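You operate a simulated robot arm through the tools that you are given. There is no shell and no other tool. Be economical: measure what you need, move in short steps, check, and stop when the job is done.

Carry out the task below with a simulated two-armed robot. There is one attempt and no reset: what you move stays moved.

Task
Wipe up the spill on the green bench top with the wipe and put it back.
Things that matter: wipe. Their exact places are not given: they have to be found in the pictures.

Only the result counts: the job must be done as asked and must still hold three seconds after the hand-in. Knocking over, shifting, dropping, spilling or breaking anything else fails it.

Robot
Two 7-joint arms with two-finger parallel grippers on one trunk, on a base that drives. Base frame: it is fixed to the floor where the robot stands at the start and does not move with it; the origin is under the middle of the robot, x ahead of it, y to its left, z up; the surface under the hand at the start is at about z = 850. Units: mm, rad, N and s.
The left shoulder is at the start at [71, 156, 1094], the right one opposite. Payload 3.91 kg a hand.
Tool frame (each hand has its own): the origin (TCP) lies between the finger pads and is the grasp point; the fingertips stand 30 mm ahead of it; z points along the fingers, y is the line along which they close. Largest opening 110 mm; finger width 20, thickness 10; the body of the gripper, 48 by 112 mm, starts 55 mm behind the TCP.
Orientation is that of the tool frame in the base frame, as a unit quaternion [w, x, y, z]. With the fingers straight down and closing along the base's y, the tool's x points along the base's -x, its y along +y and its z along -z.

Tools
- The arms move only by the tool nudge_tool. It takes "left_deltas", "right_deltas" or both (then of equal length, played together; a hand with none holds still); each is a list of rows, each a list of 7 numbers: the shift along the tool's x, y, z in units of 20 mm (1.0 is 20 mm), then the turn, a rotation vector about the tool's x, y, z in units of 8 degrees (1.0 is 8 degrees), then the gripper command, from -1 (shut) to 1 (fully open), values between in proportion. In form: [[tx, ty, tz, ax, ay, az, hand], ...]. A call has 1 to 8 rows; each row shifts and turns the commanded pose from where the row before left it, along the tool's axes as they then stand. A call with a number of a shift or a turn outside -1 to 1 is refused whole. Rows are played at 5 a second. More than 50 mm and 0.15 rad between two rows, or a gripper value outside its range, and nothing of the call is played. Where a pose cannot be reached the arm comes as near as it can. A force on the tool above 40 N (or 10 N above the force at the start of the call, whichever is more), or a blocked arm, ends the call early, and 0.2 s more pass. The fingers move at their own pace (about 108 mm/s each) and stop on an object; they squeeze with about 25 N. The grip force told is the motor's: it shows also when the fingers shut on nothing. Time passes only in rows, and 0.2 s behind the last, so rows that do not move let the fingers close. It gives the time, the measured TCP pose, the force on the tool (base axes), the opening and the grip force at its end, in the units of the frame above (readings bear some noise), with the torque about the TCP (base axes, N m) and any sound that the robot's microphone picked up.
- Cameras (640 x 400 px; columns grow to the right, rows downward): "scene" is now at [134, -38.6, 1330.8]; the picture's right is [-0.42, -0.91, 0.00], its down [-0.44, 0.20, -0.88] and it looks along [0.80, -0.36, -0.48] (base axes); focal length 278 px, centre (320, 200). "left" rides on the left gripper at [72, -17, -103] in its tool frame; the picture's right is [0.23, 0.97, 0.00], its down [-0.76, 0.18, -0.62] and it looks along [-0.61, 0.14, 0.78] (tool axes); focal length 222 px, centre (320, 200). "right" rides on the right gripper at [72, 17, -103] in its tool frame; the picture's right is [-0.23, 0.97, 0.00], its down [-0.76, -0.18, -0.62] and it looks along [-0.61, -0.14, 0.78] (tool axes); focal length 222 px, centre (320, 200).
- camera(camera): a new picture of that camera. It takes no simulated time.
- raise_lower(by): slides the trunk up (or, below 0, down) by that many mm; the arms and the scene camera ride with it, the base frame stays. It gives what a move gives, with no picture.
- drive_base(legs): drives the robot by 1 to 6 legs, each [ahead, left, turn to the left] in mm, mm and rad, along the robot's own axes; the way and the turn of a leg run together, so that a leg with both is an arc; at most 1500 mm and 3.142 rad a leg. The arms and the cameras ride along, it lands a little off, and it stops where it bumps. It gives what a move gives.
- turn_head(pan, tilt): turns the head with the scene camera to pan (to the left, within 1.501 rad either way) and tilt (down, from -0.506 to 1.204), counted from straight ahead of the robot. It gives what a move gives.
- locate(camera, pixels): there is no depth. For up to 12 entries [column, row, z] of the newest picture of that camera ("zoom" is the newest enlarged one), the place [x, y] in the base frame at which the ray of that pixel passes the height z, good to about 2 mm. It takes no simulated time.
- close_up(camera, box): a new picture of the part [left, top, right, bottom] of that camera's present view, enlarged. It takes no simulated time.
- finish_job(): hands the job in; it is judged then, once.

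Keep the steps short. Do not move on a guess: measure, check each grasp and each placing, and mend mistakes. In all there are 80 turns and 70 pictures (those below and enlarged ones count). Leave the grippers open and the arms clear of the work at the hand-in unless told otherwise, and finish with a single line.

The tools are called as name(argument=value, ...) on one line, values as JSON. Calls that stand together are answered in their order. nudge_tool: Moves the arms, as the interface text tells. Its arguments: {"type":"object","properties":{"left_deltas":{"type":"array"},"right_deltas":{"type":"array"}},"required":[]} The other tools are called the same way: raise_lower (by) slides the trunk up or down; drive_base (legs) drives the base; turn_head (pan, tilt) turns the head that bears the scene camera; camera (camera) takes a picture; locate (camera, pixels) gives the place at which the rays of pixels pass given heights; close_up (camera, box) takes an enlarged picture of a part of a camera's view; finish_job () hands the job in.

At the start:

```text
clock: 0.0
left_eef_pos: [809.0, -84.2, 1123.0]
left_tcp_rot: [0.0, 0.0, 1.0, 0.0]
left_contact_force: [-0.2, -0.3, 0.9]
left_wrist_torque: [-0.03, -0.01, 0.01]
left_gripper_width: 110.3
left_gripper_force: 0.1
right_eef_pos: [462.2, -592.3, 1122.0]
right_tcp_rot: [0.0, 0.001, 1.0, 0.001]
right_contact_force: [-0.1, -0.5, 0.7]
right_wrist_torque: [0.04, -0.01, 0.01]
right_gripper_width: 110.1
right_gripper_force: 0.2
trunk travel left (down, up): [-539.0, 401.0]
robot x, y, heading: [0.8, -0.7, 0.001]
head pan, tilt: [-0.428, 0.497]
```

scene: 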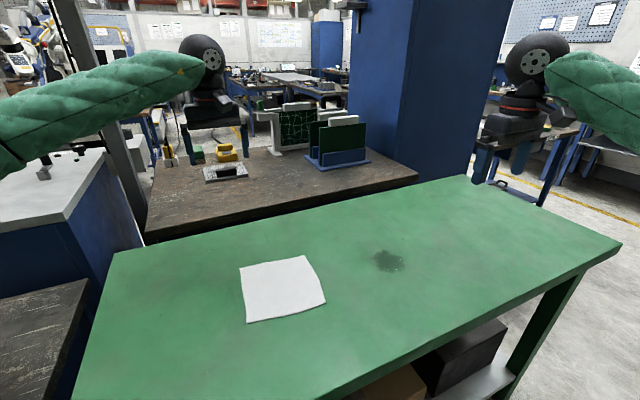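
right: 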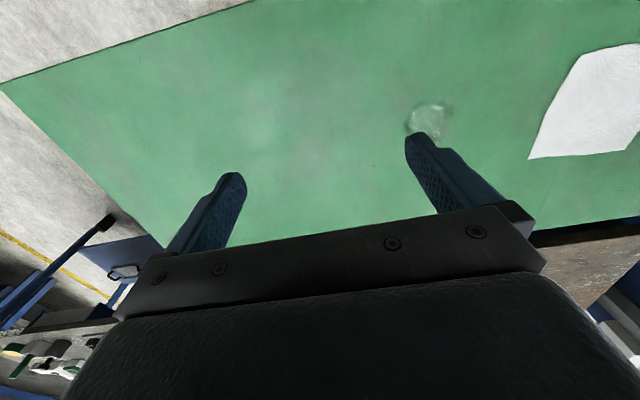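
left: 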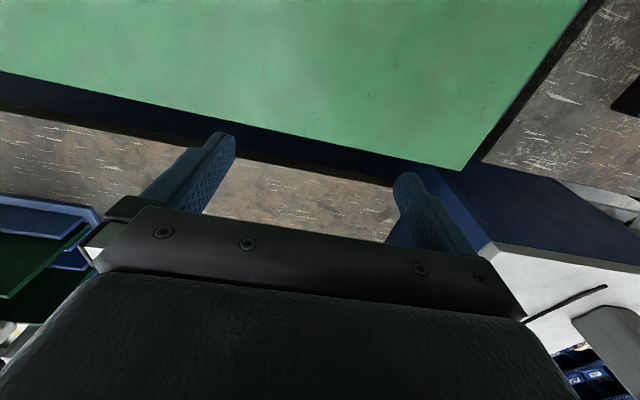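

The scene shows a white cloth (corners about (240,268), (305,256), (326,302), (247,323)) and a spill at about (388,260). I'll locate these, assuming the top is at z=850, and enlarge the area.

locate(camera="scene", pixels=[[240, 268, 850], [305, 256, 850], [326, 302, 850], [247, 323, 850], [388, 260, 850], [373, 250, 850], [403, 268, 850], [116, 252, 850], [464, 176, 850], [620, 243, 850]])

close_up(camera="scene", box=[220, 220, 440, 340])

```text
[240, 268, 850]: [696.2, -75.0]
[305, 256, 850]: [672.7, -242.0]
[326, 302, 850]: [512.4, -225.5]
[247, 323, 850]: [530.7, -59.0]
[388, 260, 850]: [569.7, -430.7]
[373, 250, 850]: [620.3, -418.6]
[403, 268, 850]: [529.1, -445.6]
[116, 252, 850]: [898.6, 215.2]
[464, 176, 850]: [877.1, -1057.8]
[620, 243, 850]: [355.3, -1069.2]
```

```text
2.91 times, centred on (330, 280) of scene
```

zoom: 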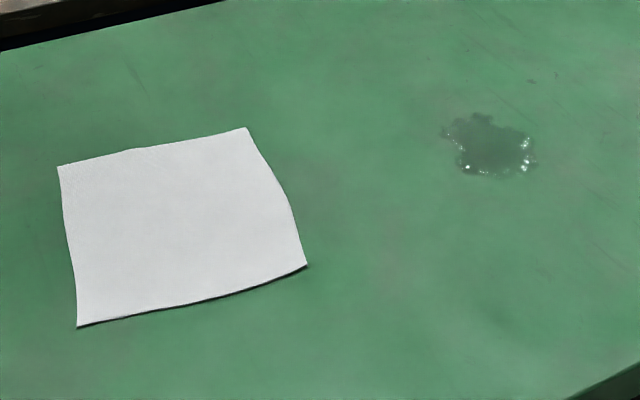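

The wipe is about 165 mm square, centred near (603,-150), and the spill is near (572,-430). I'll check the height by locating the spill from the right camera too, with its centre at about (430,120).

locate(camera="right", pixels=[[430, 120, 850], [528, 159, 850], [580, 54, 850], [430, 120, 870], [528, 159, 870], [626, 150, 850]])

close_up(camera="right", box=[380, 20, 640, 180])

```text
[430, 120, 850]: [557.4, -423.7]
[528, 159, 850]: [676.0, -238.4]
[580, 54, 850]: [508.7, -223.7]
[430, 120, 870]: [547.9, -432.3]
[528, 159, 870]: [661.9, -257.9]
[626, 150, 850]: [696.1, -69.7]
```

```text
2.46 times, centred on (510, 100) of right
```

zoom: 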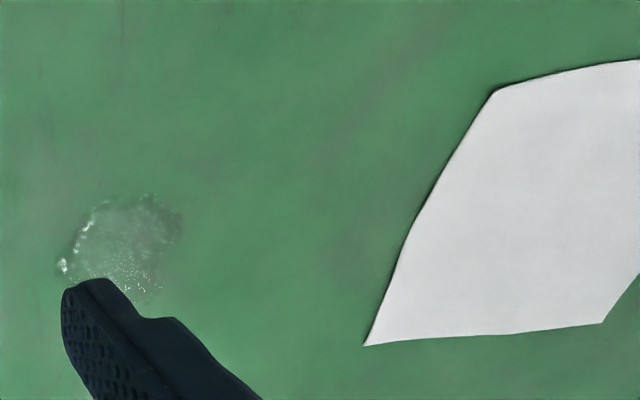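

Both cameras agree within a few mm, so the top is at z≈850. Next I move the left hand out to the left to make room and bring the right hand towards the wipe, staying high.

nudge_tool(left_deltas=[[0, 1, 0, 0, 0, 0, 1], [0, 1, 0, 0, 0, 0, 1], [0, 1, 0, 0, 0, 0, 1], [0, 1, 0, 0, 0, 0, 1], [0, 1, 0, 0, 0, 0, 1], [0, 1, 0, 0, 0, 0, 1], [0, 1, 0, 0, 0, 0, 1], [0, 1, 0, 0, 0, 0, 1]], right_deltas=[[-0.5, 1, 0, 0, 0, 0, 1], [-0.5, 1, 0, 0, 0, 0, 1], [-0.5, 1, 0, 0, 0, 0, 1], [-0.5, 1, 0, 0, 0, 0, 1], [-0.5, 1, 0, 0, 0, 0, 1], [-0.5, 1, 0, 0, 0, 0, 1], [-0.5, 1, 0, 0, 0, 0, 1], [-0.5, 1, 0, 0, 0, 0, 1]])

nudge_tool(left_deltas=[[0, 1, 0, 0, 0, 0, 1], [0, 1, 0, 0, 0, 0, 1], [0, 1, 0, 0, 0, 0, 1], [0, 1, 0, 0, 0, 0, 1], [0, 1, 0, 0, 0, 0, 1], [0, 1, 0, 0, 0, 0, 1], [0, 1, 0, 0, 0, 0, 1], [0, 1, 0, 0, 0, 0, 1]], right_deltas=[[-0.4, 1, 0.3, 0, 0, 0, 1], [-0.4, 1, 0.3, 0, 0, 0, 1], [-0.4, 1, 0.3, 0, 0, 0, 1], [-0.4, 1, 0.3, 0, 0, 0, 1], [-0.4, 1, 0.3, 0, 0, 0, 1], [-0.4, 1, 0.3, 0, 0, 0, 1], [-0.4, 1, 0.3, 0, 0, 0, 1], [-0.3, 1, 0.3, 0, 0, 0, 1]])

camera(camera="right")

camera(camera="scene")

```text
clock: 1.8
left_eef_pos: [809.3, 76.7, 1124.6]
left_tcp_rot: [0.0, -0.001, 1.0, -0.001]
left_contact_force: [-0.4, -0.1, 0.2]
left_wrist_torque: [-0.02, 0.02, 0.02]
left_gripper_width: 109.9
left_gripper_force: 0.1
right_eef_pos: [543.1, -431.7, 1122.5]
right_tcp_rot: [0.0, 0.0, 1.0, 0.0]
right_contact_force: [-0.1, -0.1, -0.4]
right_wrist_torque: [0.0, 0.02, -0.01]
right_gripper_width: 110.1
right_gripper_force: 0.2
trunk travel left (down, up): [-539.0, 401.0]
robot x, y, heading: [0.8, -2.7, 0.003]
head pan, tilt: [-0.428, 0.497]
```

```text
clock: 3.6
left_eef_pos: [808.1, 238.3, 1123.1]
left_tcp_rot: [-0.001, 0.0, 1.0, -0.001]
left_contact_force: [0.5, 0.4, -0.4]
left_wrist_torque: [-0.01, 0.02, 0.02]
left_gripper_width: 109.8
left_gripper_force: 0.1
right_eef_pos: [604.4, -271.9, 1076.8]
right_tcp_rot: [0.0, -0.001, 1.0, -0.001]
right_contact_force: [-0.1, -0.3, 0.5]
right_wrist_torque: [-0.03, -0.02, 0.0]
right_gripper_width: 110.0
right_gripper_force: 0.1
trunk travel left (down, up): [-539.0, 401.0]
robot x, y, heading: [-0.5, 4.3, -0.001]
head pan, tilt: [-0.428, 0.497]
```

```text
64 pictures are left
```

right: 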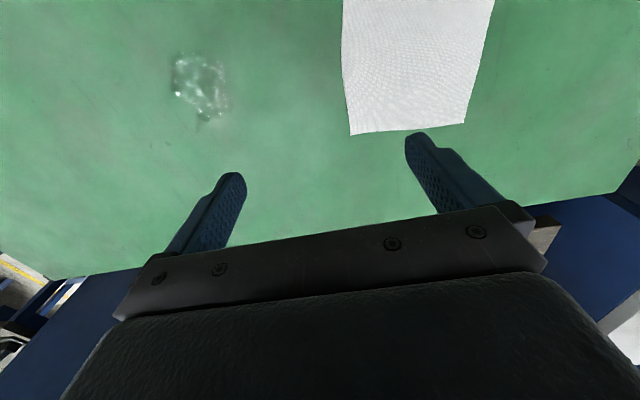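

```text
63 pictures are left
```

scene: 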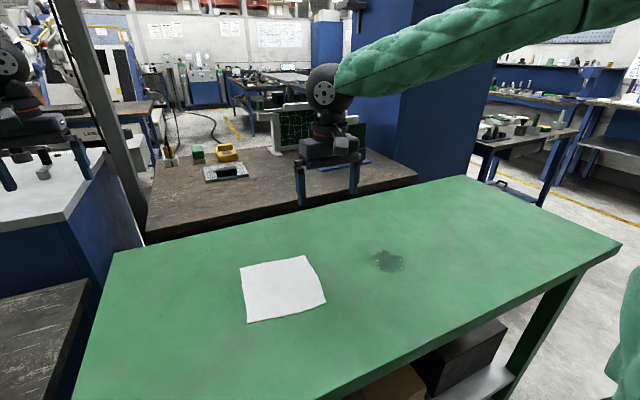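

The left hand is clear. Now the right hand goes over the wipe's centre (603,-150), down to TCP z≈925, with the fingers partly open (~60 mm).

nudge_tool(right_deltas=[[0, 0.76, 0.95, 0, 0, 0, 0.1], [0, 0.76, 0.95, 0, 0, 0, 0.1], [0, 0.76, 0.95, 0, 0, 0, 0.1], [0, 0.76, 0.95, 0, 0, 0, 0.1], [0, 0.76, 0.95, 0, 0, 0, 0.1], [0, 0.76, 0.95, 0, 0, 0, 0.1], [0, 0.76, 0.95, 0, 0, 0, 0.1], [0, 0.76, 0.95, 0, 0, 0, 0.1]])

camera(camera="right")

close_up(camera="scene", box=[200, 200, 440, 350])

```text
clock: 5.4
left_eef_pos: [809.3, 237.3, 1122.7]
left_tcp_rot: [-0.001, 0.0, 1.0, 0.0]
left_contact_force: [0.6, -0.1, -0.6]
left_wrist_torque: [-0.01, 0.02, 0.02]
left_gripper_width: 110.2
left_gripper_force: 0.0
right_eef_pos: [605.3, -151.7, 922.4]
right_tcp_rot: [-0.001, 0.0, 1.0, 0.001]
right_contact_force: [0.4, 0.3, 0.5]
right_wrist_torque: [0.01, 0.04, 0.01]
right_gripper_width: 60.7
right_gripper_force: 0.0
trunk travel left (down, up): [-539.0, 401.0]
robot x, y, heading: [-2.5, 3.6, 0.003]
head pan, tilt: [-0.428, 0.497]
```

```text
62 pictures are left
```

right: 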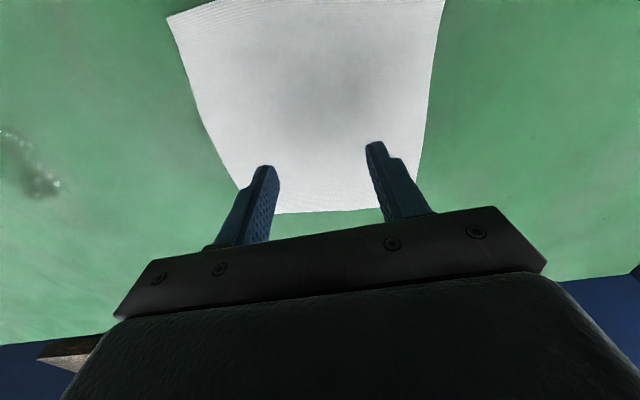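

```text
2.67 times, centred on (320, 275) of scene
```

zoom: 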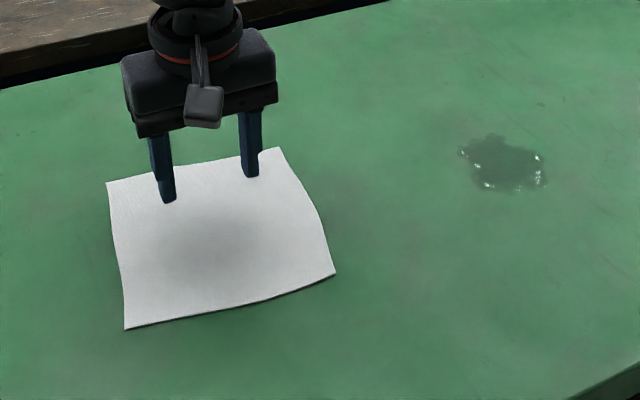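

The hand is centred over the wipe. I'll lower it slowly until the tips touch (TCP ≈ 880), still open.

nudge_tool(right_deltas=[[0, 0, 0.6, 0, 0, 0, 0.1], [0, 0, 0.6, 0, 0, 0, 0.1], [0, 0, 0.5, 0, 0, 0, 0.1], [0, 0, 0.25, 0, 0, 0, 0.1], [0, 0, 0.1, 0, 0, 0, 0.1], [0, 0, 0.1, 0, 0, 0, 0.1]])

```text
clock: 6.8
left_eef_pos: [809.0, 236.1, 1123.4]
left_tcp_rot: [0.0, 0.0, 1.0, 0.0]
left_contact_force: [0.1, 0.3, -0.5]
left_wrist_torque: [-0.04, -0.02, 0.05]
left_gripper_width: 110.1
left_gripper_force: 0.0
right_eef_pos: [604.5, -149.4, 882.0]
right_tcp_rot: [0.001, 0.0, 1.0, 0.001]
right_contact_force: [0.5, 0.0, 5.5]
right_wrist_torque: [-0.05, -0.07, 0.01]
right_gripper_width: 60.5
right_gripper_force: 0.0
trunk travel left (down, up): [-539.0, 401.0]
robot x, y, heading: [-1.8, 1.7, -0.003]
head pan, tilt: [-0.428, 0.497]
```

Contact at about 5 N with z=882. Now I close the fingers to bunch the cloth between them, then look.

nudge_tool(right_deltas=[[0, 0, 0, 0, 0, 0, -0.5], [0, 0, 0, 0, 0, 0, -1], [0, 0, 0, 0, 0, 0, -1], [0, 0, 0, 0, 0, 0, -1]])

close_up(camera="scene", box=[200, 200, 440, 350])

camera(camera="right")

```text
clock: 7.8
left_eef_pos: [808.0, 236.5, 1124.3]
left_tcp_rot: [0.001, -0.001, 1.0, -0.001]
left_contact_force: [0.1, -0.4, 0.6]
left_wrist_torque: [0.01, -0.02, -0.06]
left_gripper_width: 109.9
left_gripper_force: 0.1
right_eef_pos: [606.0, -150.0, 882.4]
right_tcp_rot: [0.001, 0.0, 1.0, -0.001]
right_contact_force: [1.6, 0.0, 12.3]
right_wrist_torque: [0.0, -0.02, 0.0]
right_gripper_width: 2.3
right_gripper_force: 25.1
trunk travel left (down, up): [-539.0, 401.0]
robot x, y, heading: [-1.1, -0.9, -0.0]
head pan, tilt: [-0.428, 0.497]
```

```text
2.67 times, centred on (320, 275) of scene
```

zoom: 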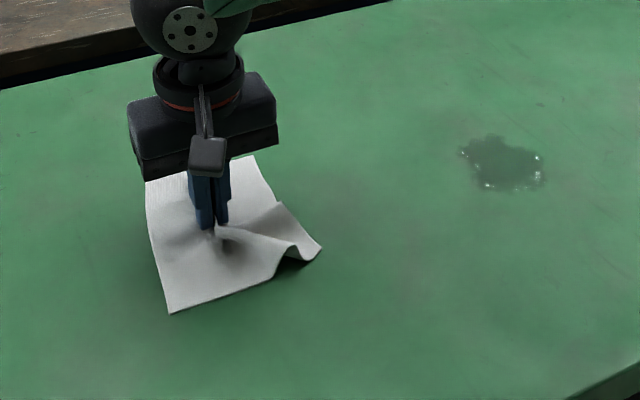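

```text
59 pictures are left
```

right: 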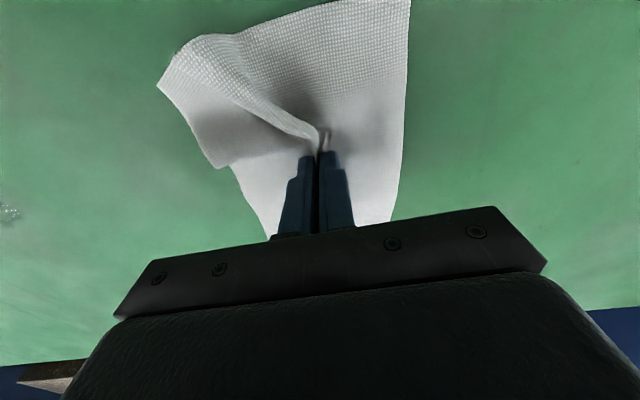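

The cloth is pinched (2.3 mm opening, 25 N). Keeping it down on the bench, I ease up about 1 mm and drag it towards the spill.

nudge_tool(right_deltas=[[0, 0, -0.08, 0, 0, 0, -1], [0.1, -0.7, 0, 0, 0, 0, -1], [0.1, -0.7, 0, 0, 0, 0, -1], [0.1, -0.7, 0, 0, 0, 0, -1], [0.1, -0.7, 0, 0, 0, 0, -1], [0.1, -0.7, 0, 0, 0, 0, -1], [0.1, -0.7, 0, 0, 0, 0, -1], [0.1, -0.7, 0, 0, 0, 0, -1]])

close_up(camera="scene", box=[200, 200, 440, 350])

```text
clock: 9.6
left_eef_pos: [807.8, 236.4, 1124.1]
left_tcp_rot: [0.0, 0.0, 1.0, 0.0]
left_contact_force: [-0.5, -0.3, 0.7]
left_wrist_torque: [0.02, 0.01, -0.02]
left_gripper_width: 109.9
left_gripper_force: 0.1
right_eef_pos: [591.5, -249.1, 882.9]
right_tcp_rot: [-0.001, 0.0, 1.0, 0.001]
right_contact_force: [0.5, 0.3, -0.4]
right_wrist_torque: [0.0, -0.04, 0.01]
right_gripper_width: 2.4
right_gripper_force: 24.6
trunk travel left (down, up): [-539.0, 401.0]
robot x, y, heading: [1.9, -0.9, -0.0]
head pan, tilt: [-0.428, 0.497]
```

```text
2.67 times, centred on (320, 275) of scene
```

zoom: 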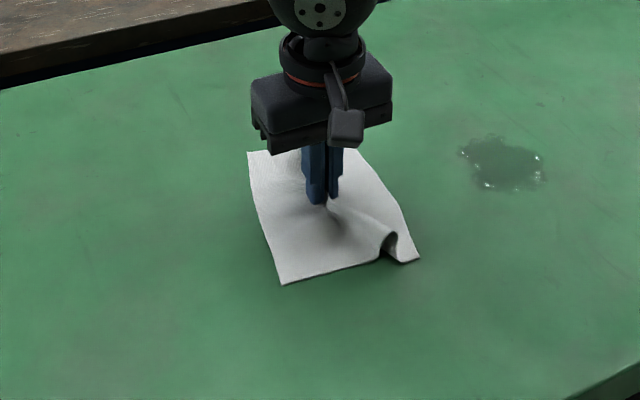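

The cloth follows. I press down slightly and drag on onto the spill.

nudge_tool(right_deltas=[[0.1, -0.9, 0.1, 0, 0, 0, -1], [0.1, -0.9, 0, 0, 0, 0, -1], [0.1, -0.9, 0, 0, 0, 0, -1], [0.1, -0.9, 0, 0, 0, 0, -1], [0.1, -0.9, 0, 0, 0, 0, -1], [0.1, -0.9, 0, 0, 0, 0, -1], [0.1, -0.9, 0, 0, 0, 0, -1], [0.1, -0.9, 0, 0, 0, 0, -1]])

nudge_tool(right_deltas=[[0, -0.9, 0.02, 0, 0, 0, -1], [0, -0.9, 0, 0, 0, 0, -1], [0, -0.9, 0, 0, 0, 0, -1], [0, -0.9, 0, 0, 0, 0, -1], [0, -0.9, 0, 0, 0, 0, -1]])

close_up(camera="scene", box=[240, 180, 480, 330])

```text
clock: 11.4
left_eef_pos: [807.9, 236.5, 1123.4]
left_tcp_rot: [0.0, 0.0, 1.0, 0.0]
left_contact_force: [-0.5, 0.1, -0.7]
left_wrist_torque: [-0.03, -0.02, 0.01]
left_gripper_width: 109.7
left_gripper_force: 0.2
right_eef_pos: [574.1, -392.9, 881.2]
right_tcp_rot: [0.001, -0.001, 1.0, 0.0]
right_contact_force: [0.6, 2.3, 14.5]
right_wrist_torque: [0.1, -0.02, -0.01]
right_gripper_width: 2.5
right_gripper_force: 25.3
trunk travel left (down, up): [-539.0, 401.0]
robot x, y, heading: [-1.6, -0.9, -0.001]
head pan, tilt: [-0.428, 0.497]
```

```text
clock: 12.6
left_eef_pos: [806.2, 237.7, 1125.1]
left_tcp_rot: [0.0, 0.0, 1.0, -0.002]
left_contact_force: [-0.1, 0.5, 0.2]
left_wrist_torque: [-0.01, 0.0, 0.02]
left_gripper_width: 110.1
left_gripper_force: 0.1
right_eef_pos: [574.4, -481.7, 880.4]
right_tcp_rot: [0.001, -0.001, 1.0, 0.0]
right_contact_force: [0.9, 8.2, 28.8]
right_wrist_torque: [0.29, 0.0, -0.02]
right_gripper_width: 2.5
right_gripper_force: 24.9
trunk travel left (down, up): [-539.0, 401.0]
robot x, y, heading: [-1.0, -1.3, 0.005]
head pan, tilt: [-0.428, 0.497]
```

```text
2.67 times, centred on (360, 255) of scene
```

zoom: 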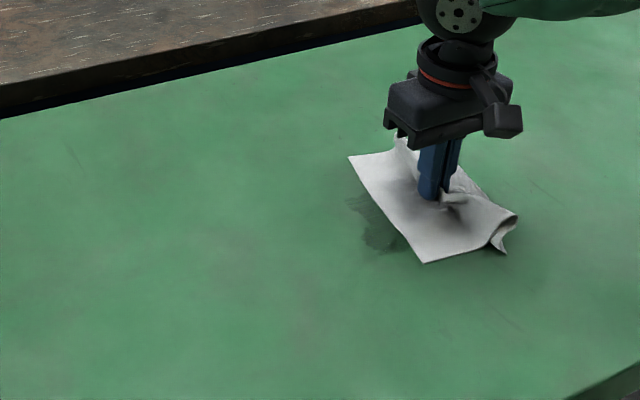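

Part of the spill, fainter now, still shows left of the cloth. I'll rub back and forth over x 545–600, y -380…-480, with slightly less pressure.

nudge_tool(right_deltas=[[0.3, 0.8, -0.03, 0, 0, 0, -1], [0.3, 0.8, 0, 0, 0, 0, -1], [0.3, 0.8, 0, 0, 0, 0, -1], [0.3, 0.8, 0, 0, 0, 0, -1], [0.3, 0.8, 0, 0, 0, 0, -1], [0, 0.8, 0, 0, 0, 0, -1], [0, 0.5, 0, 0, 0, 0, -1]])

close_up(camera="scene", box=[240, 180, 480, 330])

```text
clock: 14.2
left_eef_pos: [807.2, 237.2, 1124.5]
left_tcp_rot: [0.0, -0.001, 1.0, 0.0]
left_contact_force: [0.7, 1.0, -0.1]
left_wrist_torque: [0.02, -0.02, 0.02]
left_gripper_width: 110.0
left_gripper_force: 0.1
right_eef_pos: [545.1, -377.4, 881.1]
right_tcp_rot: [0.001, 0.001, 1.0, 0.002]
right_contact_force: [1.1, -7.9, 29.1]
right_wrist_torque: [-0.31, -0.02, 0.0]
right_gripper_width: 2.2
right_gripper_force: 24.9
trunk travel left (down, up): [-539.0, 401.0]
robot x, y, heading: [2.6, 0.9, 0.004]
head pan, tilt: [-0.428, 0.497]
```

```text
2.67 times, centred on (360, 255) of scene
```

zoom: 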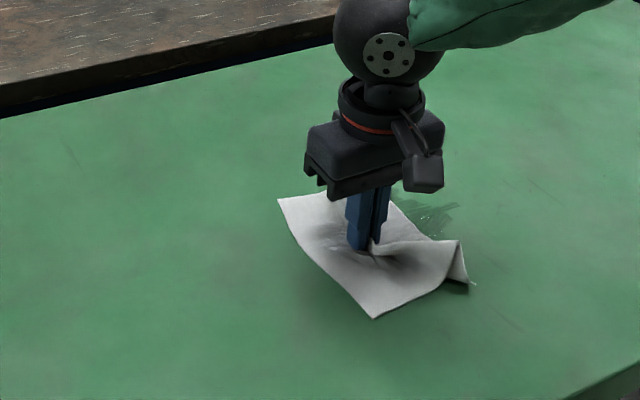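

There's residue beyond the cloth near zoom (430,215). Another stroke, further away (x≈590) and back.

nudge_tool(right_deltas=[[-0.6, -0.8, -0.02, 0, 0, 0, -1], [-0.6, -0.8, 0, 0, 0, 0, -1], [-0.6, -0.8, 0, 0, 0, 0, -1], [-0.4, -0.8, 0, 0, 0, 0, -1], [0, -0.8, 0, 0, 0, 0, -1], [0, -0.8, 0, 0, 0, 0, -1], [0, -0.8, 0, 0, 0, 0, -1], [0, -0.8, 0, 0, 0, 0, -1]])

close_up(camera="scene", box=[240, 180, 480, 330])

nudge_tool(right_deltas=[[0.4, 0.8, 0, 0, 0, 0, -1], [0.4, 0.8, 0, 0, 0, 0, -1], [0, 0.8, 0, 0, 0, 0, -1], [0, 0.8, 0, 0, 0, 0, -1], [0, 0.8, 0, 0, 0, 0, -1], [0, 0.8, 0, 0, 0, 0, -1], [0, 0.8, 0, 0, 0, 0, -1], [0, 0.8, 0, 0, 0, 0, -1]])

close_up(camera="scene", box=[240, 180, 480, 330])

```text
clock: 16.0
left_eef_pos: [808.1, 237.1, 1123.1]
left_tcp_rot: [0.0, 0.001, 1.0, 0.0]
left_contact_force: [0.1, 0.5, 0.4]
left_wrist_torque: [0.02, -0.04, -0.03]
left_gripper_width: 110.0
left_gripper_force: 0.1
right_eef_pos: [587.7, -504.4, 881.9]
right_tcp_rot: [0.0, 0.0, 1.0, 0.0]
right_contact_force: [0.1, 3.9, 12.4]
right_wrist_torque: [0.11, -0.03, 0.0]
right_gripper_width: 2.3
right_gripper_force: 25.2
trunk travel left (down, up): [-539.0, 401.0]
robot x, y, heading: [-1.0, -0.3, 0.0]
head pan, tilt: [-0.428, 0.497]
```

```text
2.67 times, centred on (360, 255) of scene
```

zoom: 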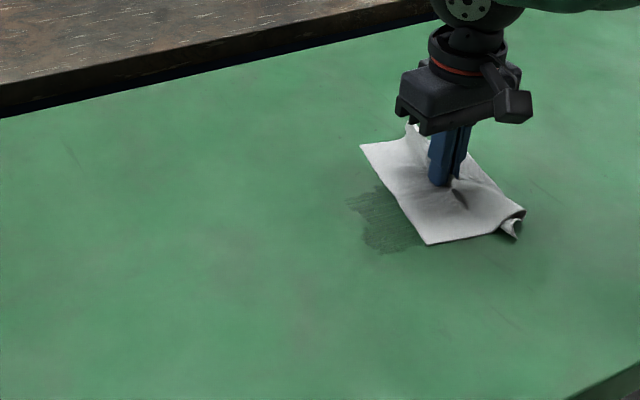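

```text
clock: 17.8
left_eef_pos: [806.8, 237.4, 1123.9]
left_tcp_rot: [0.0, -0.001, 1.0, 0.0]
left_contact_force: [0.6, 0.7, 0.1]
left_wrist_torque: [-0.01, 0.0, -0.01]
left_gripper_width: 110.0
left_gripper_force: 0.1
right_eef_pos: [571.9, -376.1, 881.9]
right_tcp_rot: [0.002, 0.0, 1.0, 0.0]
right_contact_force: [0.7, -9.0, 31.6]
right_wrist_torque: [-0.26, 0.04, -0.02]
right_gripper_width: 2.5
right_gripper_force: 24.9
trunk travel left (down, up): [-539.0, 401.0]
robot x, y, heading: [0.7, -0.4, -0.002]
head pan, tilt: [-0.428, 0.497]
```

```text
2.67 times, centred on (360, 255) of scene
```

zoom: 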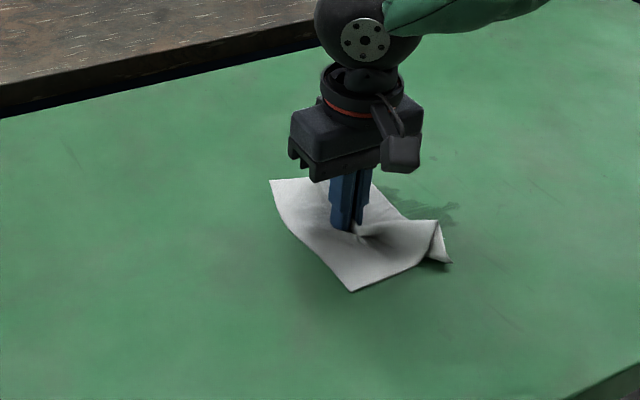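

A trace still shows. I'll pull the cloth further off to the +y side and look closely at what's left.

nudge_tool(right_deltas=[[0, 0.8, -0.03, 0, 0, 0, -1], [0, 0.8, 0, 0, 0, 0, -1], [0, 0.8, 0, 0, 0, 0, -1], [0, 0.8, 0, 0, 0, 0, -1]])

close_up(camera="scene", box=[320, 210, 440, 285])

locate(camera="zoom", pixels=[[280, 215, 850], [360, 220, 850], [440, 250, 850], [440, 330, 850], [300, 330, 850]])

```text
clock: 18.8
left_eef_pos: [806.9, 236.5, 1123.2]
left_tcp_rot: [0.0, 0.0, 1.0, 0.0]
left_contact_force: [0.2, -0.2, -0.5]
left_wrist_torque: [0.05, -0.01, -0.01]
left_gripper_width: 110.1
left_gripper_force: 0.1
right_eef_pos: [575.0, -313.2, 882.0]
right_tcp_rot: [0.0, 0.002, 1.0, 0.0]
right_contact_force: [1.2, -3.5, 14.5]
right_wrist_torque: [-0.12, 0.02, 0.01]
right_gripper_width: 2.6
right_gripper_force: 25.1
trunk travel left (down, up): [-539.0, 401.0]
robot x, y, heading: [0.8, 1.7, 0.0]
head pan, tilt: [-0.428, 0.497]
```

```text
5.33 times, centred on (380, 248) of scene
```

zoom: 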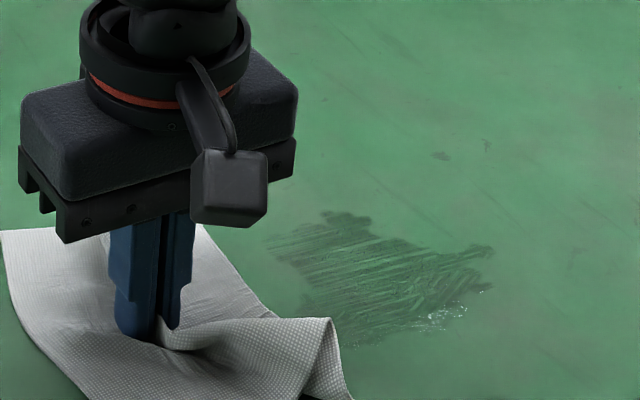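

```text
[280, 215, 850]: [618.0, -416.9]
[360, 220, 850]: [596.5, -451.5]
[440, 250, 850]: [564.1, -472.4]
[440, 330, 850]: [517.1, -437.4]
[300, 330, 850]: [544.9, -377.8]
```

The stain is thinning into streaks (x 515–620, y -380…-475), with a glossy spot near (527,-443). I'll run a systematic raster, starting at the near side, x≈530.

nudge_tool(right_deltas=[[1, -0.6, 0.02, 0, 0, 0, -1], [1, -0.8, 0, 0, 0, 0, -1], [0.3, -1, 0, 0, 0, 0, -1], [0, -1, 0, 0, 0, 0, -1], [0, -1, 0, 0, 0, 0, -1], [0, -1, 0, 0, 0, 0, -1], [0, -1, 0, 0, 0, 0, -1], [0, -1, 0, 0, 0, 0, -1]])

nudge_tool(right_deltas=[[0, -1, 0, 0, 0, 0, -1], [0, -1, 0, 0, 0, 0, -1], [-0.8, 0, -0.02, 0, 0, 0, -1], [0, 1, 0, 0, 0, 0, -1], [0, 1, 0, 0, 0, 0, -1], [0, 1, 0, 0, 0, 0, -1], [0, 1, 0, 0, 0, 0, -1], [0, 1, 0, 0, 0, 0, -1]])

nudge_tool(right_deltas=[[0, 1, 0, 0, 0, 0, -1], [0, 1, 0, 0, 0, 0, -1], [0, 1, 0, 0, 0, 0, -1], [-1, 0, 0, 0, 0, 0, -1], [0, -1, 0, 0, 0, 0, -1], [0, -1, 0, 0, 0, 0, -1], [0, -1, 0, 0, 0, 0, -1], [0, -1, 0, 0, 0, 0, -1]])

close_up(camera="scene", box=[280, 200, 440, 300])

```text
clock: 20.6
left_eef_pos: [807.4, 237.8, 1124.8]
left_tcp_rot: [0.001, 0.0, 1.0, -0.001]
left_contact_force: [0.7, -0.3, -0.1]
left_wrist_torque: [0.03, 0.0, 0.0]
left_gripper_width: 110.0
left_gripper_force: 0.0
right_eef_pos: [526.5, -459.7, 881.2]
right_tcp_rot: [0.001, 0.0, 1.0, 0.0]
right_contact_force: [-0.1, 5.6, 18.4]
right_wrist_torque: [0.14, 0.02, 0.0]
right_gripper_width: 2.0
right_gripper_force: 25.0
trunk travel left (down, up): [-539.0, 401.0]
robot x, y, heading: [1.3, -2.9, -0.001]
head pan, tilt: [-0.428, 0.497]
```

```text
clock: 22.4
left_eef_pos: [808.3, 236.5, 1121.1]
left_tcp_rot: [0.0, 0.0, 1.0, 0.0]
left_contact_force: [-0.2, 0.2, 0.5]
left_wrist_torque: [-0.03, 0.01, -0.05]
left_gripper_width: 109.9
left_gripper_force: 0.0
right_eef_pos: [543.5, -399.5, 881.3]
right_tcp_rot: [0.0, 0.0, 1.0, 0.0]
right_contact_force: [-0.2, -2.4, 7.5]
right_wrist_torque: [-0.1, 0.01, -0.04]
right_gripper_width: 2.3
right_gripper_force: 25.0
trunk travel left (down, up): [-539.0, 401.0]
robot x, y, heading: [-3.1, 0.8, -0.001]
head pan, tilt: [-0.428, 0.497]
```

```text
clock: 24.2
left_eef_pos: [808.1, 236.2, 1123.6]
left_tcp_rot: [-0.001, -0.001, 1.0, -0.001]
left_contact_force: [-0.6, 0.5, 0.2]
left_wrist_torque: [0.03, -0.01, 0.0]
left_gripper_width: 110.1
left_gripper_force: 0.1
right_eef_pos: [563.8, -421.7, 881.2]
right_tcp_rot: [0.002, 0.001, 1.0, 0.001]
right_contact_force: [-0.4, 0.6, 1.4]
right_wrist_torque: [0.03, -0.01, 0.01]
right_gripper_width: 2.5
right_gripper_force: 25.0
trunk travel left (down, up): [-539.0, 401.0]
robot x, y, heading: [1.6, 1.2, 0.002]
head pan, tilt: [-0.428, 0.497]
```

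```text
4.00 times, centred on (360, 250) of scene
```

zoom: 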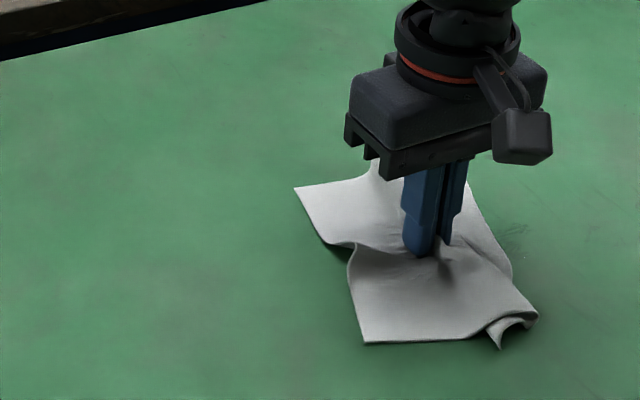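

The pressure has dropped to about 1 N. I press 1.5 mm more and continue the raster at x≈565, 585 and 605.

nudge_tool(right_deltas=[[0, -1, 0.08, 0, 0, 0, -1], [0, -1, 0, 0, 0, 0, -1], [0, -1, 0, 0, 0, 0, -1], [0, -1, 0, 0, 0, 0, -1], [-1, 0, 0, 0, 0, 0, -1], [0, 1, 0, 0, 0, 0, -1], [0, 1, 0, 0, 0, 0, -1], [0, 1, 0, 0, 0, 0, -1]])

nudge_tool(right_deltas=[[0, 1, 0, 0, 0, 0, -1], [0, 1, 0, 0, 0, 0, -1], [0, 1, 0, 0, 0, 0, -1], [0, 1, 0, 0, 0, 0, -1], [-1, 0, 0, 0, 0, 0, -1], [0, -1, 0, 0, 0, 0, -1], [0, -1, 0, 0, 0, 0, -1], [0, -1, 0, 0, 0, 0, -1]])

nudge_tool(right_deltas=[[0, -1, 0, 0, 0, 0, -1], [0, -1, 0, 0, 0, 0, -1], [0, -1, 0, 0, 0, 0, -1], [0, -1, 0, 0, 0, 0, -1], [1, 0, 0, 0, 0, 0, -1], [0, 1, 0, 0, 0, 0, -1], [0, 1, 0, 0, 0, 0, -1], [0, 1, 0, 0, 0, 0, -1]])

nudge_tool(right_deltas=[[0, 1, 0, 0, 0, 0, -1], [0, 1, 0, 0, 0, 0, -1], [0, 1, 0, 0, 0, 0, -1], [0, 1, 0, 0, 0, 0, -1], [0, 1, 0, 0, 0, 0, -1], [0, 1, 0, 0, 0, 0, -1], [0, 1, 0, 0, 0, 0, -1]])

close_up(camera="scene", box=[280, 200, 440, 300])

```text
clock: 26.0
left_eef_pos: [806.7, 237.6, 1124.1]
left_tcp_rot: [0.001, 0.001, 1.0, -0.001]
left_contact_force: [-0.1, 0.4, 0.1]
left_wrist_torque: [-0.04, -0.03, -0.03]
left_gripper_width: 110.0
left_gripper_force: 0.1
right_eef_pos: [582.7, -440.1, 880.7]
right_tcp_rot: [0.002, 0.0, 1.0, 0.0]
right_contact_force: [-0.1, -10.3, 36.3]
right_wrist_torque: [-0.3, 0.08, 0.05]
right_gripper_width: 2.3
right_gripper_force: 24.8
trunk travel left (down, up): [-539.0, 401.0]
robot x, y, heading: [-1.2, -2.7, 0.001]
head pan, tilt: [-0.428, 0.497]
```

```text
clock: 26.8
left_eef_pos: [808.8, 236.6, 1123.3]
left_tcp_rot: [0.001, 0.0, 1.0, -0.001]
left_contact_force: [0.4, -0.4, -0.9]
left_wrist_torque: [-0.02, -0.03, -0.02]
left_gripper_width: 110.0
left_gripper_force: 0.0
right_eef_pos: [583.4, -381.5, 880.2]
right_tcp_rot: [0.002, 0.0, 1.0, 0.0]
right_contact_force: [-2.9, 0.6, 23.0]
right_wrist_torque: [0.0, 0.16, 0.01]
right_gripper_width: 2.2
right_gripper_force: 25.2
trunk travel left (down, up): [-539.0, 401.0]
robot x, y, heading: [3.0, 2.9, 0.004]
head pan, tilt: [-0.428, 0.497]
stopped in row 4 (right hand): the force on the tool passed its limit at 51 N (the readings are from after the stop); the commanded pose is now the measured one
```

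```text
clock: 28.6
left_eef_pos: [806.6, 236.8, 1123.2]
left_tcp_rot: [0.0, 0.001, 1.0, -0.001]
left_contact_force: [0.7, 0.5, -0.7]
left_wrist_torque: [0.01, 0.0, 0.01]
left_gripper_width: 110.1
left_gripper_force: 0.1
right_eef_pos: [563.5, -403.2, 880.9]
right_tcp_rot: [0.002, 0.0, 1.0, 0.0]
right_contact_force: [0.2, -7.8, 25.9]
right_wrist_torque: [-0.25, 0.09, 0.0]
right_gripper_width: 2.3
right_gripper_force: 24.9
trunk travel left (down, up): [-539.0, 401.0]
robot x, y, heading: [-0.1, -2.1, -0.001]
head pan, tilt: [-0.428, 0.497]
```

```text
clock: 29.6
left_eef_pos: [808.9, 236.7, 1122.7]
left_tcp_rot: [-0.001, 0.0, 1.0, 0.0]
left_contact_force: [0.4, -0.8, 0.4]
left_wrist_torque: [-0.02, 0.0, 0.0]
left_gripper_width: 110.0
left_gripper_force: 0.1
right_eef_pos: [562.9, -330.3, 880.3]
right_tcp_rot: [0.003, 0.001, 1.0, 0.0]
right_contact_force: [-1.6, 3.9, 18.5]
right_wrist_torque: [0.17, 0.08, -0.03]
right_gripper_width: 2.1
right_gripper_force: 24.9
trunk travel left (down, up): [-539.0, 401.0]
robot x, y, heading: [0.3, -0.6, 0.007]
head pan, tilt: [-0.428, 0.497]
stopped in row 4 (right hand): the force on the tool passed its limit at 40 N (the readings are from after the stop); the commanded pose is now the measured one
```

```text
4.00 times, centred on (360, 250) of scene
```

zoom: 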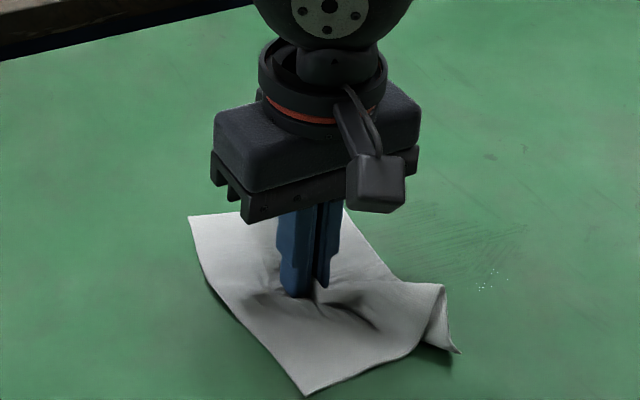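

It's much fainter now; a few glossy dots remain around zoom (490,280) and faint streaks around (460,235). I'll locate them.

locate(camera="zoom", pixels=[[490, 280, 850], [525, 235, 850], [420, 210, 850], [450, 260, 850]])

nudge_tool(right_deltas=[[0.2, -1, 0, 0, 0, 0, -1], [0.2, -1, 0, 0, 0, 0, -1], [0.2, -1, 0, 0, 0, 0, -1], [0.2, -1, 0, 0, 0, 0, -1], [0.2, -1, 0, 0, 0, 0, -1], [0.2, -1, 0, 0, 0, 0, -1], [0, -1, 0, 0, 0, 0, -1], [0, -1, 0, 0, 0, 0, -1]])

close_up(camera="scene", box=[280, 200, 440, 300])

```text
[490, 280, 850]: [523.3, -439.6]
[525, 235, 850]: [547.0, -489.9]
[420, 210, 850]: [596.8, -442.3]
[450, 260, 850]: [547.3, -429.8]
```

```text
clock: 31.4
left_eef_pos: [808.2, 237.4, 1125.0]
left_tcp_rot: [0.001, 0.0, 1.0, 0.0]
left_contact_force: [0.1, 0.4, 1.0]
left_wrist_torque: [-0.03, -0.05, -0.04]
left_gripper_width: 109.7
left_gripper_force: 0.1
right_eef_pos: [539.2, -491.3, 881.6]
right_tcp_rot: [0.003, 0.001, 1.0, 0.001]
right_contact_force: [1.1, 6.6, 23.4]
right_wrist_torque: [0.2, 0.08, -0.03]
right_gripper_width: 2.3
right_gripper_force: 25.2
trunk travel left (down, up): [-539.0, 401.0]
robot x, y, heading: [1.3, 3.4, -0.003]
head pan, tilt: [-0.428, 0.497]
```

```text
4.00 times, centred on (360, 250) of scene
```

zoom: 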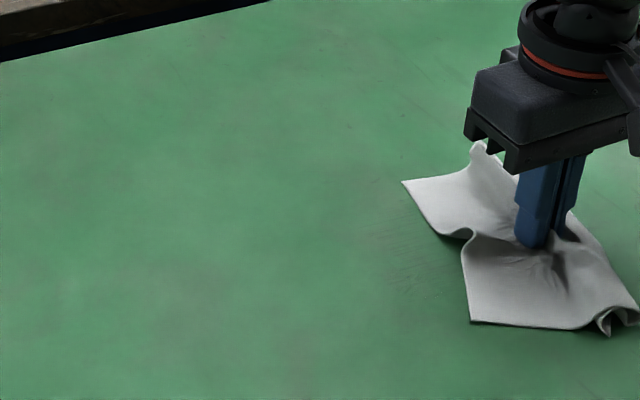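

Nearly gone. I do another round: near side (x≈520) back, then x≈555 forward, x≈585 back, easing 0.5 mm on the +y strokes.

nudge_tool(right_deltas=[[1, 0, -0.03, 0, 0, 0, -1], [0, 1, 0, 0, 0, 0, -1], [0, 1, 0, 0, 0, 0, -1], [0, 1, 0, 0, 0, 0, -1], [0, 1, 0, 0, 0, 0, -1], [0, 1, 0, 0, 0, 0, -1], [0, 1, 0, 0, 0, 0, -1], [0, 1, 0, 0, 0, 0, -1]])

nudge_tool(right_deltas=[[-1, -0.5, 0.02, 0, 0, 0, -1], [-0.8, -1, 0, 0, 0, 0, -1], [0, -1, 0, 0, 0, 0, -1], [0, -1, 0, 0, 0, 0, -1], [0, -1, 0, 0, 0, 0, -1], [0, -1, 0, 0, 0, 0, -1], [0, -1, 0, 0, 0, 0, -1], [-1, -0.5, 0, 0, 0, 0, -1]])

nudge_tool(right_deltas=[[-0.5, 1, -0.03, 0, 0, 0, -1], [0, 1, 0, 0, 0, 0, -1], [0, 1, 0, 0, 0, 0, -1], [0, 1, 0, 0, 0, 0, -1], [0, 1, 0, 0, 0, 0, -1], [0, 1, 0, 0, 0, 0, -1], [0, 1, 0, 0, 0, 0, -1], [0, 1, 0, 0, 0, 0, -1]])

close_up(camera="scene", box=[320, 210, 440, 285])

```text
clock: 33.2
left_eef_pos: [808.1, 237.0, 1123.8]
left_tcp_rot: [0.0, 0.0, 1.0, -0.001]
left_contact_force: [-0.8, -0.6, -0.2]
left_wrist_torque: [-0.04, 0.01, -0.03]
left_gripper_width: 110.1
left_gripper_force: 0.1
right_eef_pos: [520.0, -351.0, 880.9]
right_tcp_rot: [0.002, 0.001, 1.0, 0.0]
right_contact_force: [1.2, -9.6, 36.4]
right_wrist_torque: [-0.33, 0.06, 0.02]
right_gripper_width: 2.3
right_gripper_force: 25.1
trunk travel left (down, up): [-539.0, 401.0]
robot x, y, heading: [-0.4, 3.0, 0.0]
head pan, tilt: [-0.428, 0.497]
```

```text
clock: 35.0
left_eef_pos: [808.5, 237.0, 1123.5]
left_tcp_rot: [0.001, 0.001, 1.0, -0.001]
left_contact_force: [0.5, 0.3, 0.0]
left_wrist_torque: [0.0, 0.02, 0.0]
left_gripper_width: 110.0
left_gripper_force: 0.1
right_eef_pos: [575.7, -492.3, 881.6]
right_tcp_rot: [0.002, 0.001, 1.0, -0.001]
right_contact_force: [-4.2, 0.3, 23.1]
right_wrist_torque: [0.05, 0.14, 0.01]
right_gripper_width: 2.3
right_gripper_force: 25.0
trunk travel left (down, up): [-539.0, 401.0]
robot x, y, heading: [-1.7, -0.4, -0.001]
head pan, tilt: [-0.428, 0.497]
```

```text
clock: 36.8
left_eef_pos: [808.0, 236.5, 1122.1]
left_tcp_rot: [-0.001, 0.001, 1.0, 0.0]
left_contact_force: [0.3, 0.9, -0.8]
left_wrist_torque: [0.02, 0.0, 0.01]
left_gripper_width: 109.8
left_gripper_force: 0.0
right_eef_pos: [586.4, -331.8, 881.2]
right_tcp_rot: [0.001, 0.001, 1.0, 0.0]
right_contact_force: [-0.4, -1.1, 4.3]
right_wrist_torque: [-0.07, 0.02, 0.01]
right_gripper_width: 2.3
right_gripper_force: 25.3
trunk travel left (down, up): [-539.0, 401.0]
robot x, y, heading: [1.2, 2.8, -0.009]
head pan, tilt: [-0.428, 0.497]
```

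```text
5.33 times, centred on (380, 248) of scene
```

zoom: 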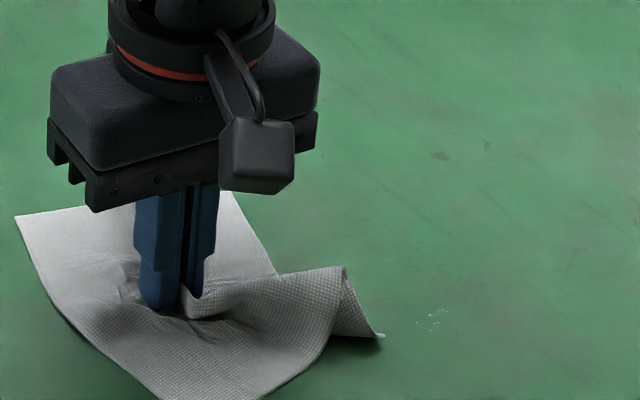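

Only small dots remain at zoom (432,318), ≈(525,-442). I rub over that spot, including a bit nearer to the robot (x≈505–525).

locate(camera="zoom", pixels=[[432, 318, 850], [418, 325, 850], [438, 325, 850]])

nudge_tool(right_deltas=[[1, -0.5, 0.04, 0, 0, 0, -1], [1, -0.5, 0, 0, 0, 0, -1], [1, -0.5, 0, 0, 0, 0, -1], [0.5, -0.8, 0, 0, 0, 0, -1], [0, -0.8, 0, 0, 0, 0, -1], [0, -0.8, 0, 0, 0, 0, -1], [0, -0.8, 0, 0, 0, 0, -1], [0, -0.8, 0, 0, 0, 0, -1]])

nudge_tool(right_deltas=[[0, -0.8, 0, 0, 0, 0, -1], [0, -0.8, 0, 0, 0, 0, -1], [0.5, 0, -0.03, 0, 0, 0, -1], [0, 0.8, 0, 0, 0, 0, -1], [0, 0.8, 0, 0, 0, 0, -1], [0, 0.8, 0, 0, 0, 0, -1], [0, 0.8, 0, 0, 0, 0, -1], [0, 0.8, 0, 0, 0, 0, -1]])

nudge_tool(right_deltas=[[0.3, -0.8, 0.02, 0, 0, 0, -1], [0.2, -0.8, 0, 0, 0, 0, -1], [0, -0.8, 0, 0, 0, 0, -1], [0, -0.8, 0, 0, 0, 0, -1], [0, -0.8, 0, 0, 0, 0, -1], [-1, 0.4, 0, 0, 0, 0, -1], [-1, 0.4, -0.03, 0, 0, 0, -1], [-1, 0.4, 0, 0, 0, 0, -1]])

nudge_tool(right_deltas=[[0, 1, -0.02, 0, 0, 0, -1], [0, 1, 0, 0, 0, 0, -1], [0, 1, 0, 0, 0, 0, -1], [0, 1, 0, 0, 0, 0, -1], [0, 1, 0, 0, 0, 0, -1], [0, 1, 0, 0, 0, 0, -1], [0, 1, 0, 0, 0, 0, -1], [0, 1, 0, 0, 0, 0, -1]])

close_up(camera="scene", box=[320, 210, 440, 285])

```text
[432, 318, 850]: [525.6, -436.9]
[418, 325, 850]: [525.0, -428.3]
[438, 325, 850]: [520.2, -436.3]
```

```text
clock: 38.6
left_eef_pos: [807.5, 237.9, 1124.6]
left_tcp_rot: [0.001, 0.0, 1.0, -0.001]
left_contact_force: [0.2, 0.0, 0.3]
left_wrist_torque: [0.0, 0.0, 0.02]
left_gripper_width: 110.1
left_gripper_force: 0.1
right_eef_pos: [515.5, -441.1, 881.4]
right_tcp_rot: [0.002, 0.0, 1.0, 0.0]
right_contact_force: [-1.0, 9.6, 35.0]
right_wrist_torque: [0.31, 0.13, -0.02]
right_gripper_width: 2.2
right_gripper_force: 25.0
trunk travel left (down, up): [-539.0, 401.0]
robot x, y, heading: [0.4, -0.3, 0.002]
head pan, tilt: [-0.428, 0.497]
```

```text
clock: 40.4
left_eef_pos: [809.0, 237.8, 1123.9]
left_tcp_rot: [-0.001, 0.0, 1.0, -0.001]
left_contact_force: [-0.3, 0.5, 0.4]
left_wrist_torque: [0.0, 0.02, 0.01]
left_gripper_width: 109.9
left_gripper_force: 0.0
right_eef_pos: [503.9, -393.8, 880.9]
right_tcp_rot: [0.002, 0.0, 1.0, 0.0]
right_contact_force: [-0.6, -6.8, 23.0]
right_wrist_torque: [-0.18, 0.05, 0.0]
right_gripper_width: 2.6
right_gripper_force: 24.1
trunk travel left (down, up): [-539.0, 401.0]
robot x, y, heading: [1.4, -0.2, -0.003]
head pan, tilt: [-0.428, 0.497]
```

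```text
clock: 42.2
left_eef_pos: [808.9, 236.4, 1123.2]
left_tcp_rot: [0.0, 0.001, 1.0, 0.0]
left_contact_force: [0.2, -0.2, 0.7]
left_wrist_torque: [-0.04, 0.01, 0.02]
left_gripper_width: 110.0
left_gripper_force: 0.2
right_eef_pos: [554.3, -450.2, 881.5]
right_tcp_rot: [0.002, 0.0, 1.0, 0.001]
right_contact_force: [-1.9, -4.0, 14.8]
right_wrist_torque: [-0.11, 0.12, 0.01]
right_gripper_width: 2.3
right_gripper_force: 25.5
trunk travel left (down, up): [-539.0, 401.0]
robot x, y, heading: [0.9, -1.1, -0.003]
head pan, tilt: [-0.428, 0.497]
```

```text
clock: 44.0
left_eef_pos: [808.7, 236.8, 1122.8]
left_tcp_rot: [0.0, 0.001, 1.0, 0.0]
left_contact_force: [-0.6, 0.0, -0.7]
left_wrist_torque: [0.01, -0.01, 0.01]
left_gripper_width: 110.0
left_gripper_force: 0.1
right_eef_pos: [557.1, -290.5, 882.1]
right_tcp_rot: [0.001, 0.001, 1.0, 0.0]
right_contact_force: [-0.6, -1.2, 2.0]
right_wrist_torque: [-0.05, 0.03, 0.03]
right_gripper_width: 2.2
right_gripper_force: 24.8
trunk travel left (down, up): [-539.0, 401.0]
robot x, y, heading: [-1.3, 0.2, -0.006]
head pan, tilt: [-0.428, 0.497]
```

```text
5.33 times, centred on (380, 248) of scene
```

zoom: 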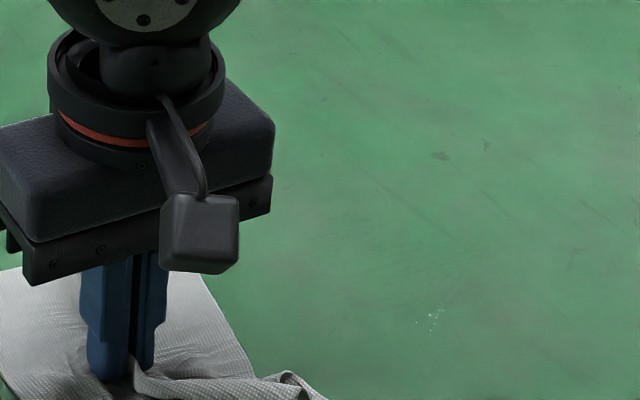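

The small dots at ≈(525,-436) are still there, and the rest is barely visible. I go right over them with firm short rubs.

nudge_tool(right_deltas=[[0.4, -1, 0, 0, 0, 0, -1], [0.4, -1, 0, 0, 0, 0, -1], [0.4, -1, 0, 0, 0, 0, -1], [0.3, -1, 0, 0, 0, 0, -1], [0, -1, 0.05, 0, 0, 0, -1], [0, -1, 0.02, 0, 0, 0, -1], [0, -1, 0, 0, 0, 0, -1], [0, -0.5, 0, 0, 0, 0, -1]])

nudge_tool(right_deltas=[[-0.3, 0.4, 0, 0, 0, 0, -1], [0.5, 0, 0, 0, 0, 0, -1], [0.5, 0, 0, 0, 0, 0, -1], [0, -0.3, 0, 0, 0, 0, -1], [-0.5, 0, 0, 0, 0, 0, -1], [-0.5, 0, 0, 0, 0, 0, -1], [0, -0.3, 0, 0, 0, 0, -1], [0.4, 0, 0, 0, 0, 0, -1]])

nudge_tool(right_deltas=[[0, 0.8, 0, 0, 0, 0, -1], [0, 0.8, 0, 0, 0, 0, -1], [0, -0.8, 0, 0, 0, 0, -1], [0, -0.8, 0, 0, 0, 0, -1], [0, -0.8, 0, 0, 0, 0, -1], [0, 0.8, 0, 0, 0, 0, -1], [0, 0.8, 0, 0, 0, 0, -1], [0, 0.8, 0, 0, 0, 0, -1]])

nudge_tool(right_deltas=[[-0.2, 1, -0.05, 0, 0, 0, -1], [-0.2, 1, -0.02, 0, 0, 0, -1], [-0.2, 1, 0, 0, 0, 0, -1], [-0.2, 1, 0, 0, 0, 0, -1], [-0.2, 1, 0, 0, 0, 0, -1], [-0.2, 1, 0, 0, 0, 0, -1], [-0.2, 1, 0, 0, 0, 0, -1], [-0.2, 1, 0, 0, 0, 0, -1]])

close_up(camera="scene", box=[320, 210, 440, 285])

```text
clock: 45.8
left_eef_pos: [808.0, 237.0, 1124.2]
left_tcp_rot: [0.0, 0.0, 1.0, -0.001]
left_contact_force: [0.0, -1.2, 1.0]
left_wrist_torque: [-0.01, 0.01, 0.03]
left_gripper_width: 110.1
left_gripper_force: 0.1
right_eef_pos: [527.2, -439.5, 879.9]
right_tcp_rot: [0.003, -0.001, 1.0, 0.0]
right_contact_force: [-0.1, 6.6, 19.9]
right_wrist_torque: [0.16, 0.0, 0.01]
right_gripper_width: 2.3
right_gripper_force: 25.2
trunk travel left (down, up): [-539.0, 401.0]
robot x, y, heading: [-0.3, -0.1, 0.0]
head pan, tilt: [-0.428, 0.497]
```

```text
clock: 47.6
left_eef_pos: [807.9, 238.0, 1125.2]
left_tcp_rot: [0.0, 0.0, 1.0, -0.001]
left_contact_force: [0.2, 0.9, 0.3]
left_wrist_torque: [0.03, 0.01, 0.0]
left_gripper_width: 110.0
left_gripper_force: 0.0
right_eef_pos: [524.5, -443.2, 882.2]
right_tcp_rot: [0.003, 0.001, 1.0, 0.0]
right_contact_force: [9.7, 0.7, 30.7]
right_wrist_torque: [-0.03, -0.19, -0.03]
right_gripper_width: 2.4
right_gripper_force: 25.3
trunk travel left (down, up): [-539.0, 401.0]
robot x, y, heading: [-1.4, 0.4, -0.001]
head pan, tilt: [-0.428, 0.497]
```

```text
clock: 49.4
left_eef_pos: [805.9, 235.4, 1124.1]
left_tcp_rot: [0.0, 0.0, 1.0, 0.0]
left_contact_force: [0.4, -0.2, -0.5]
left_wrist_torque: [-0.03, 0.01, 0.03]
left_gripper_width: 110.1
left_gripper_force: 0.0
right_eef_pos: [523.3, -412.0, 881.0]
right_tcp_rot: [0.002, 0.001, 1.0, 0.001]
right_contact_force: [-2.0, -10.3, 34.8]
right_wrist_torque: [-0.35, 0.14, 0.05]
right_gripper_width: 2.3
right_gripper_force: 25.0
trunk travel left (down, up): [-539.0, 401.0]
robot x, y, heading: [-0.2, 0.9, 0.0]
head pan, tilt: [-0.428, 0.497]
```

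```text
clock: 51.2
left_eef_pos: [809.2, 235.1, 1124.4]
left_tcp_rot: [-0.001, 0.0, 1.0, -0.001]
left_contact_force: [0.2, -0.2, 0.1]
left_wrist_torque: [0.02, -0.02, 0.02]
left_gripper_width: 110.1
left_gripper_force: 0.0
right_eef_pos: [555.8, -252.0, 881.9]
right_tcp_rot: [0.001, 0.001, 1.0, 0.0]
right_contact_force: [-0.3, -1.7, 7.2]
right_wrist_torque: [-0.1, 0.06, 0.03]
right_gripper_width: 2.2
right_gripper_force: 25.2
trunk travel left (down, up): [-539.0, 401.0]
robot x, y, heading: [2.5, -0.1, 0.001]
head pan, tilt: [-0.428, 0.497]
```

```text
5.33 times, centred on (380, 248) of scene
```

zoom: 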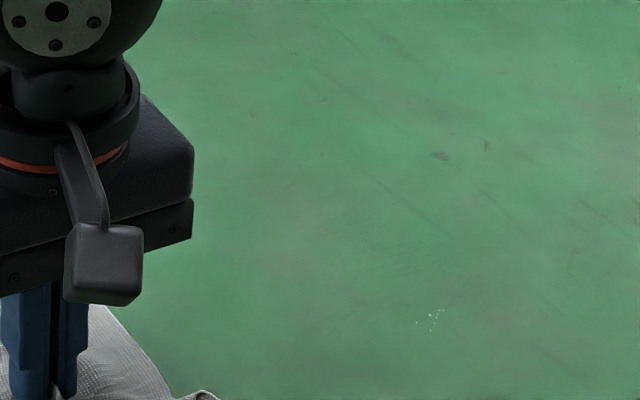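

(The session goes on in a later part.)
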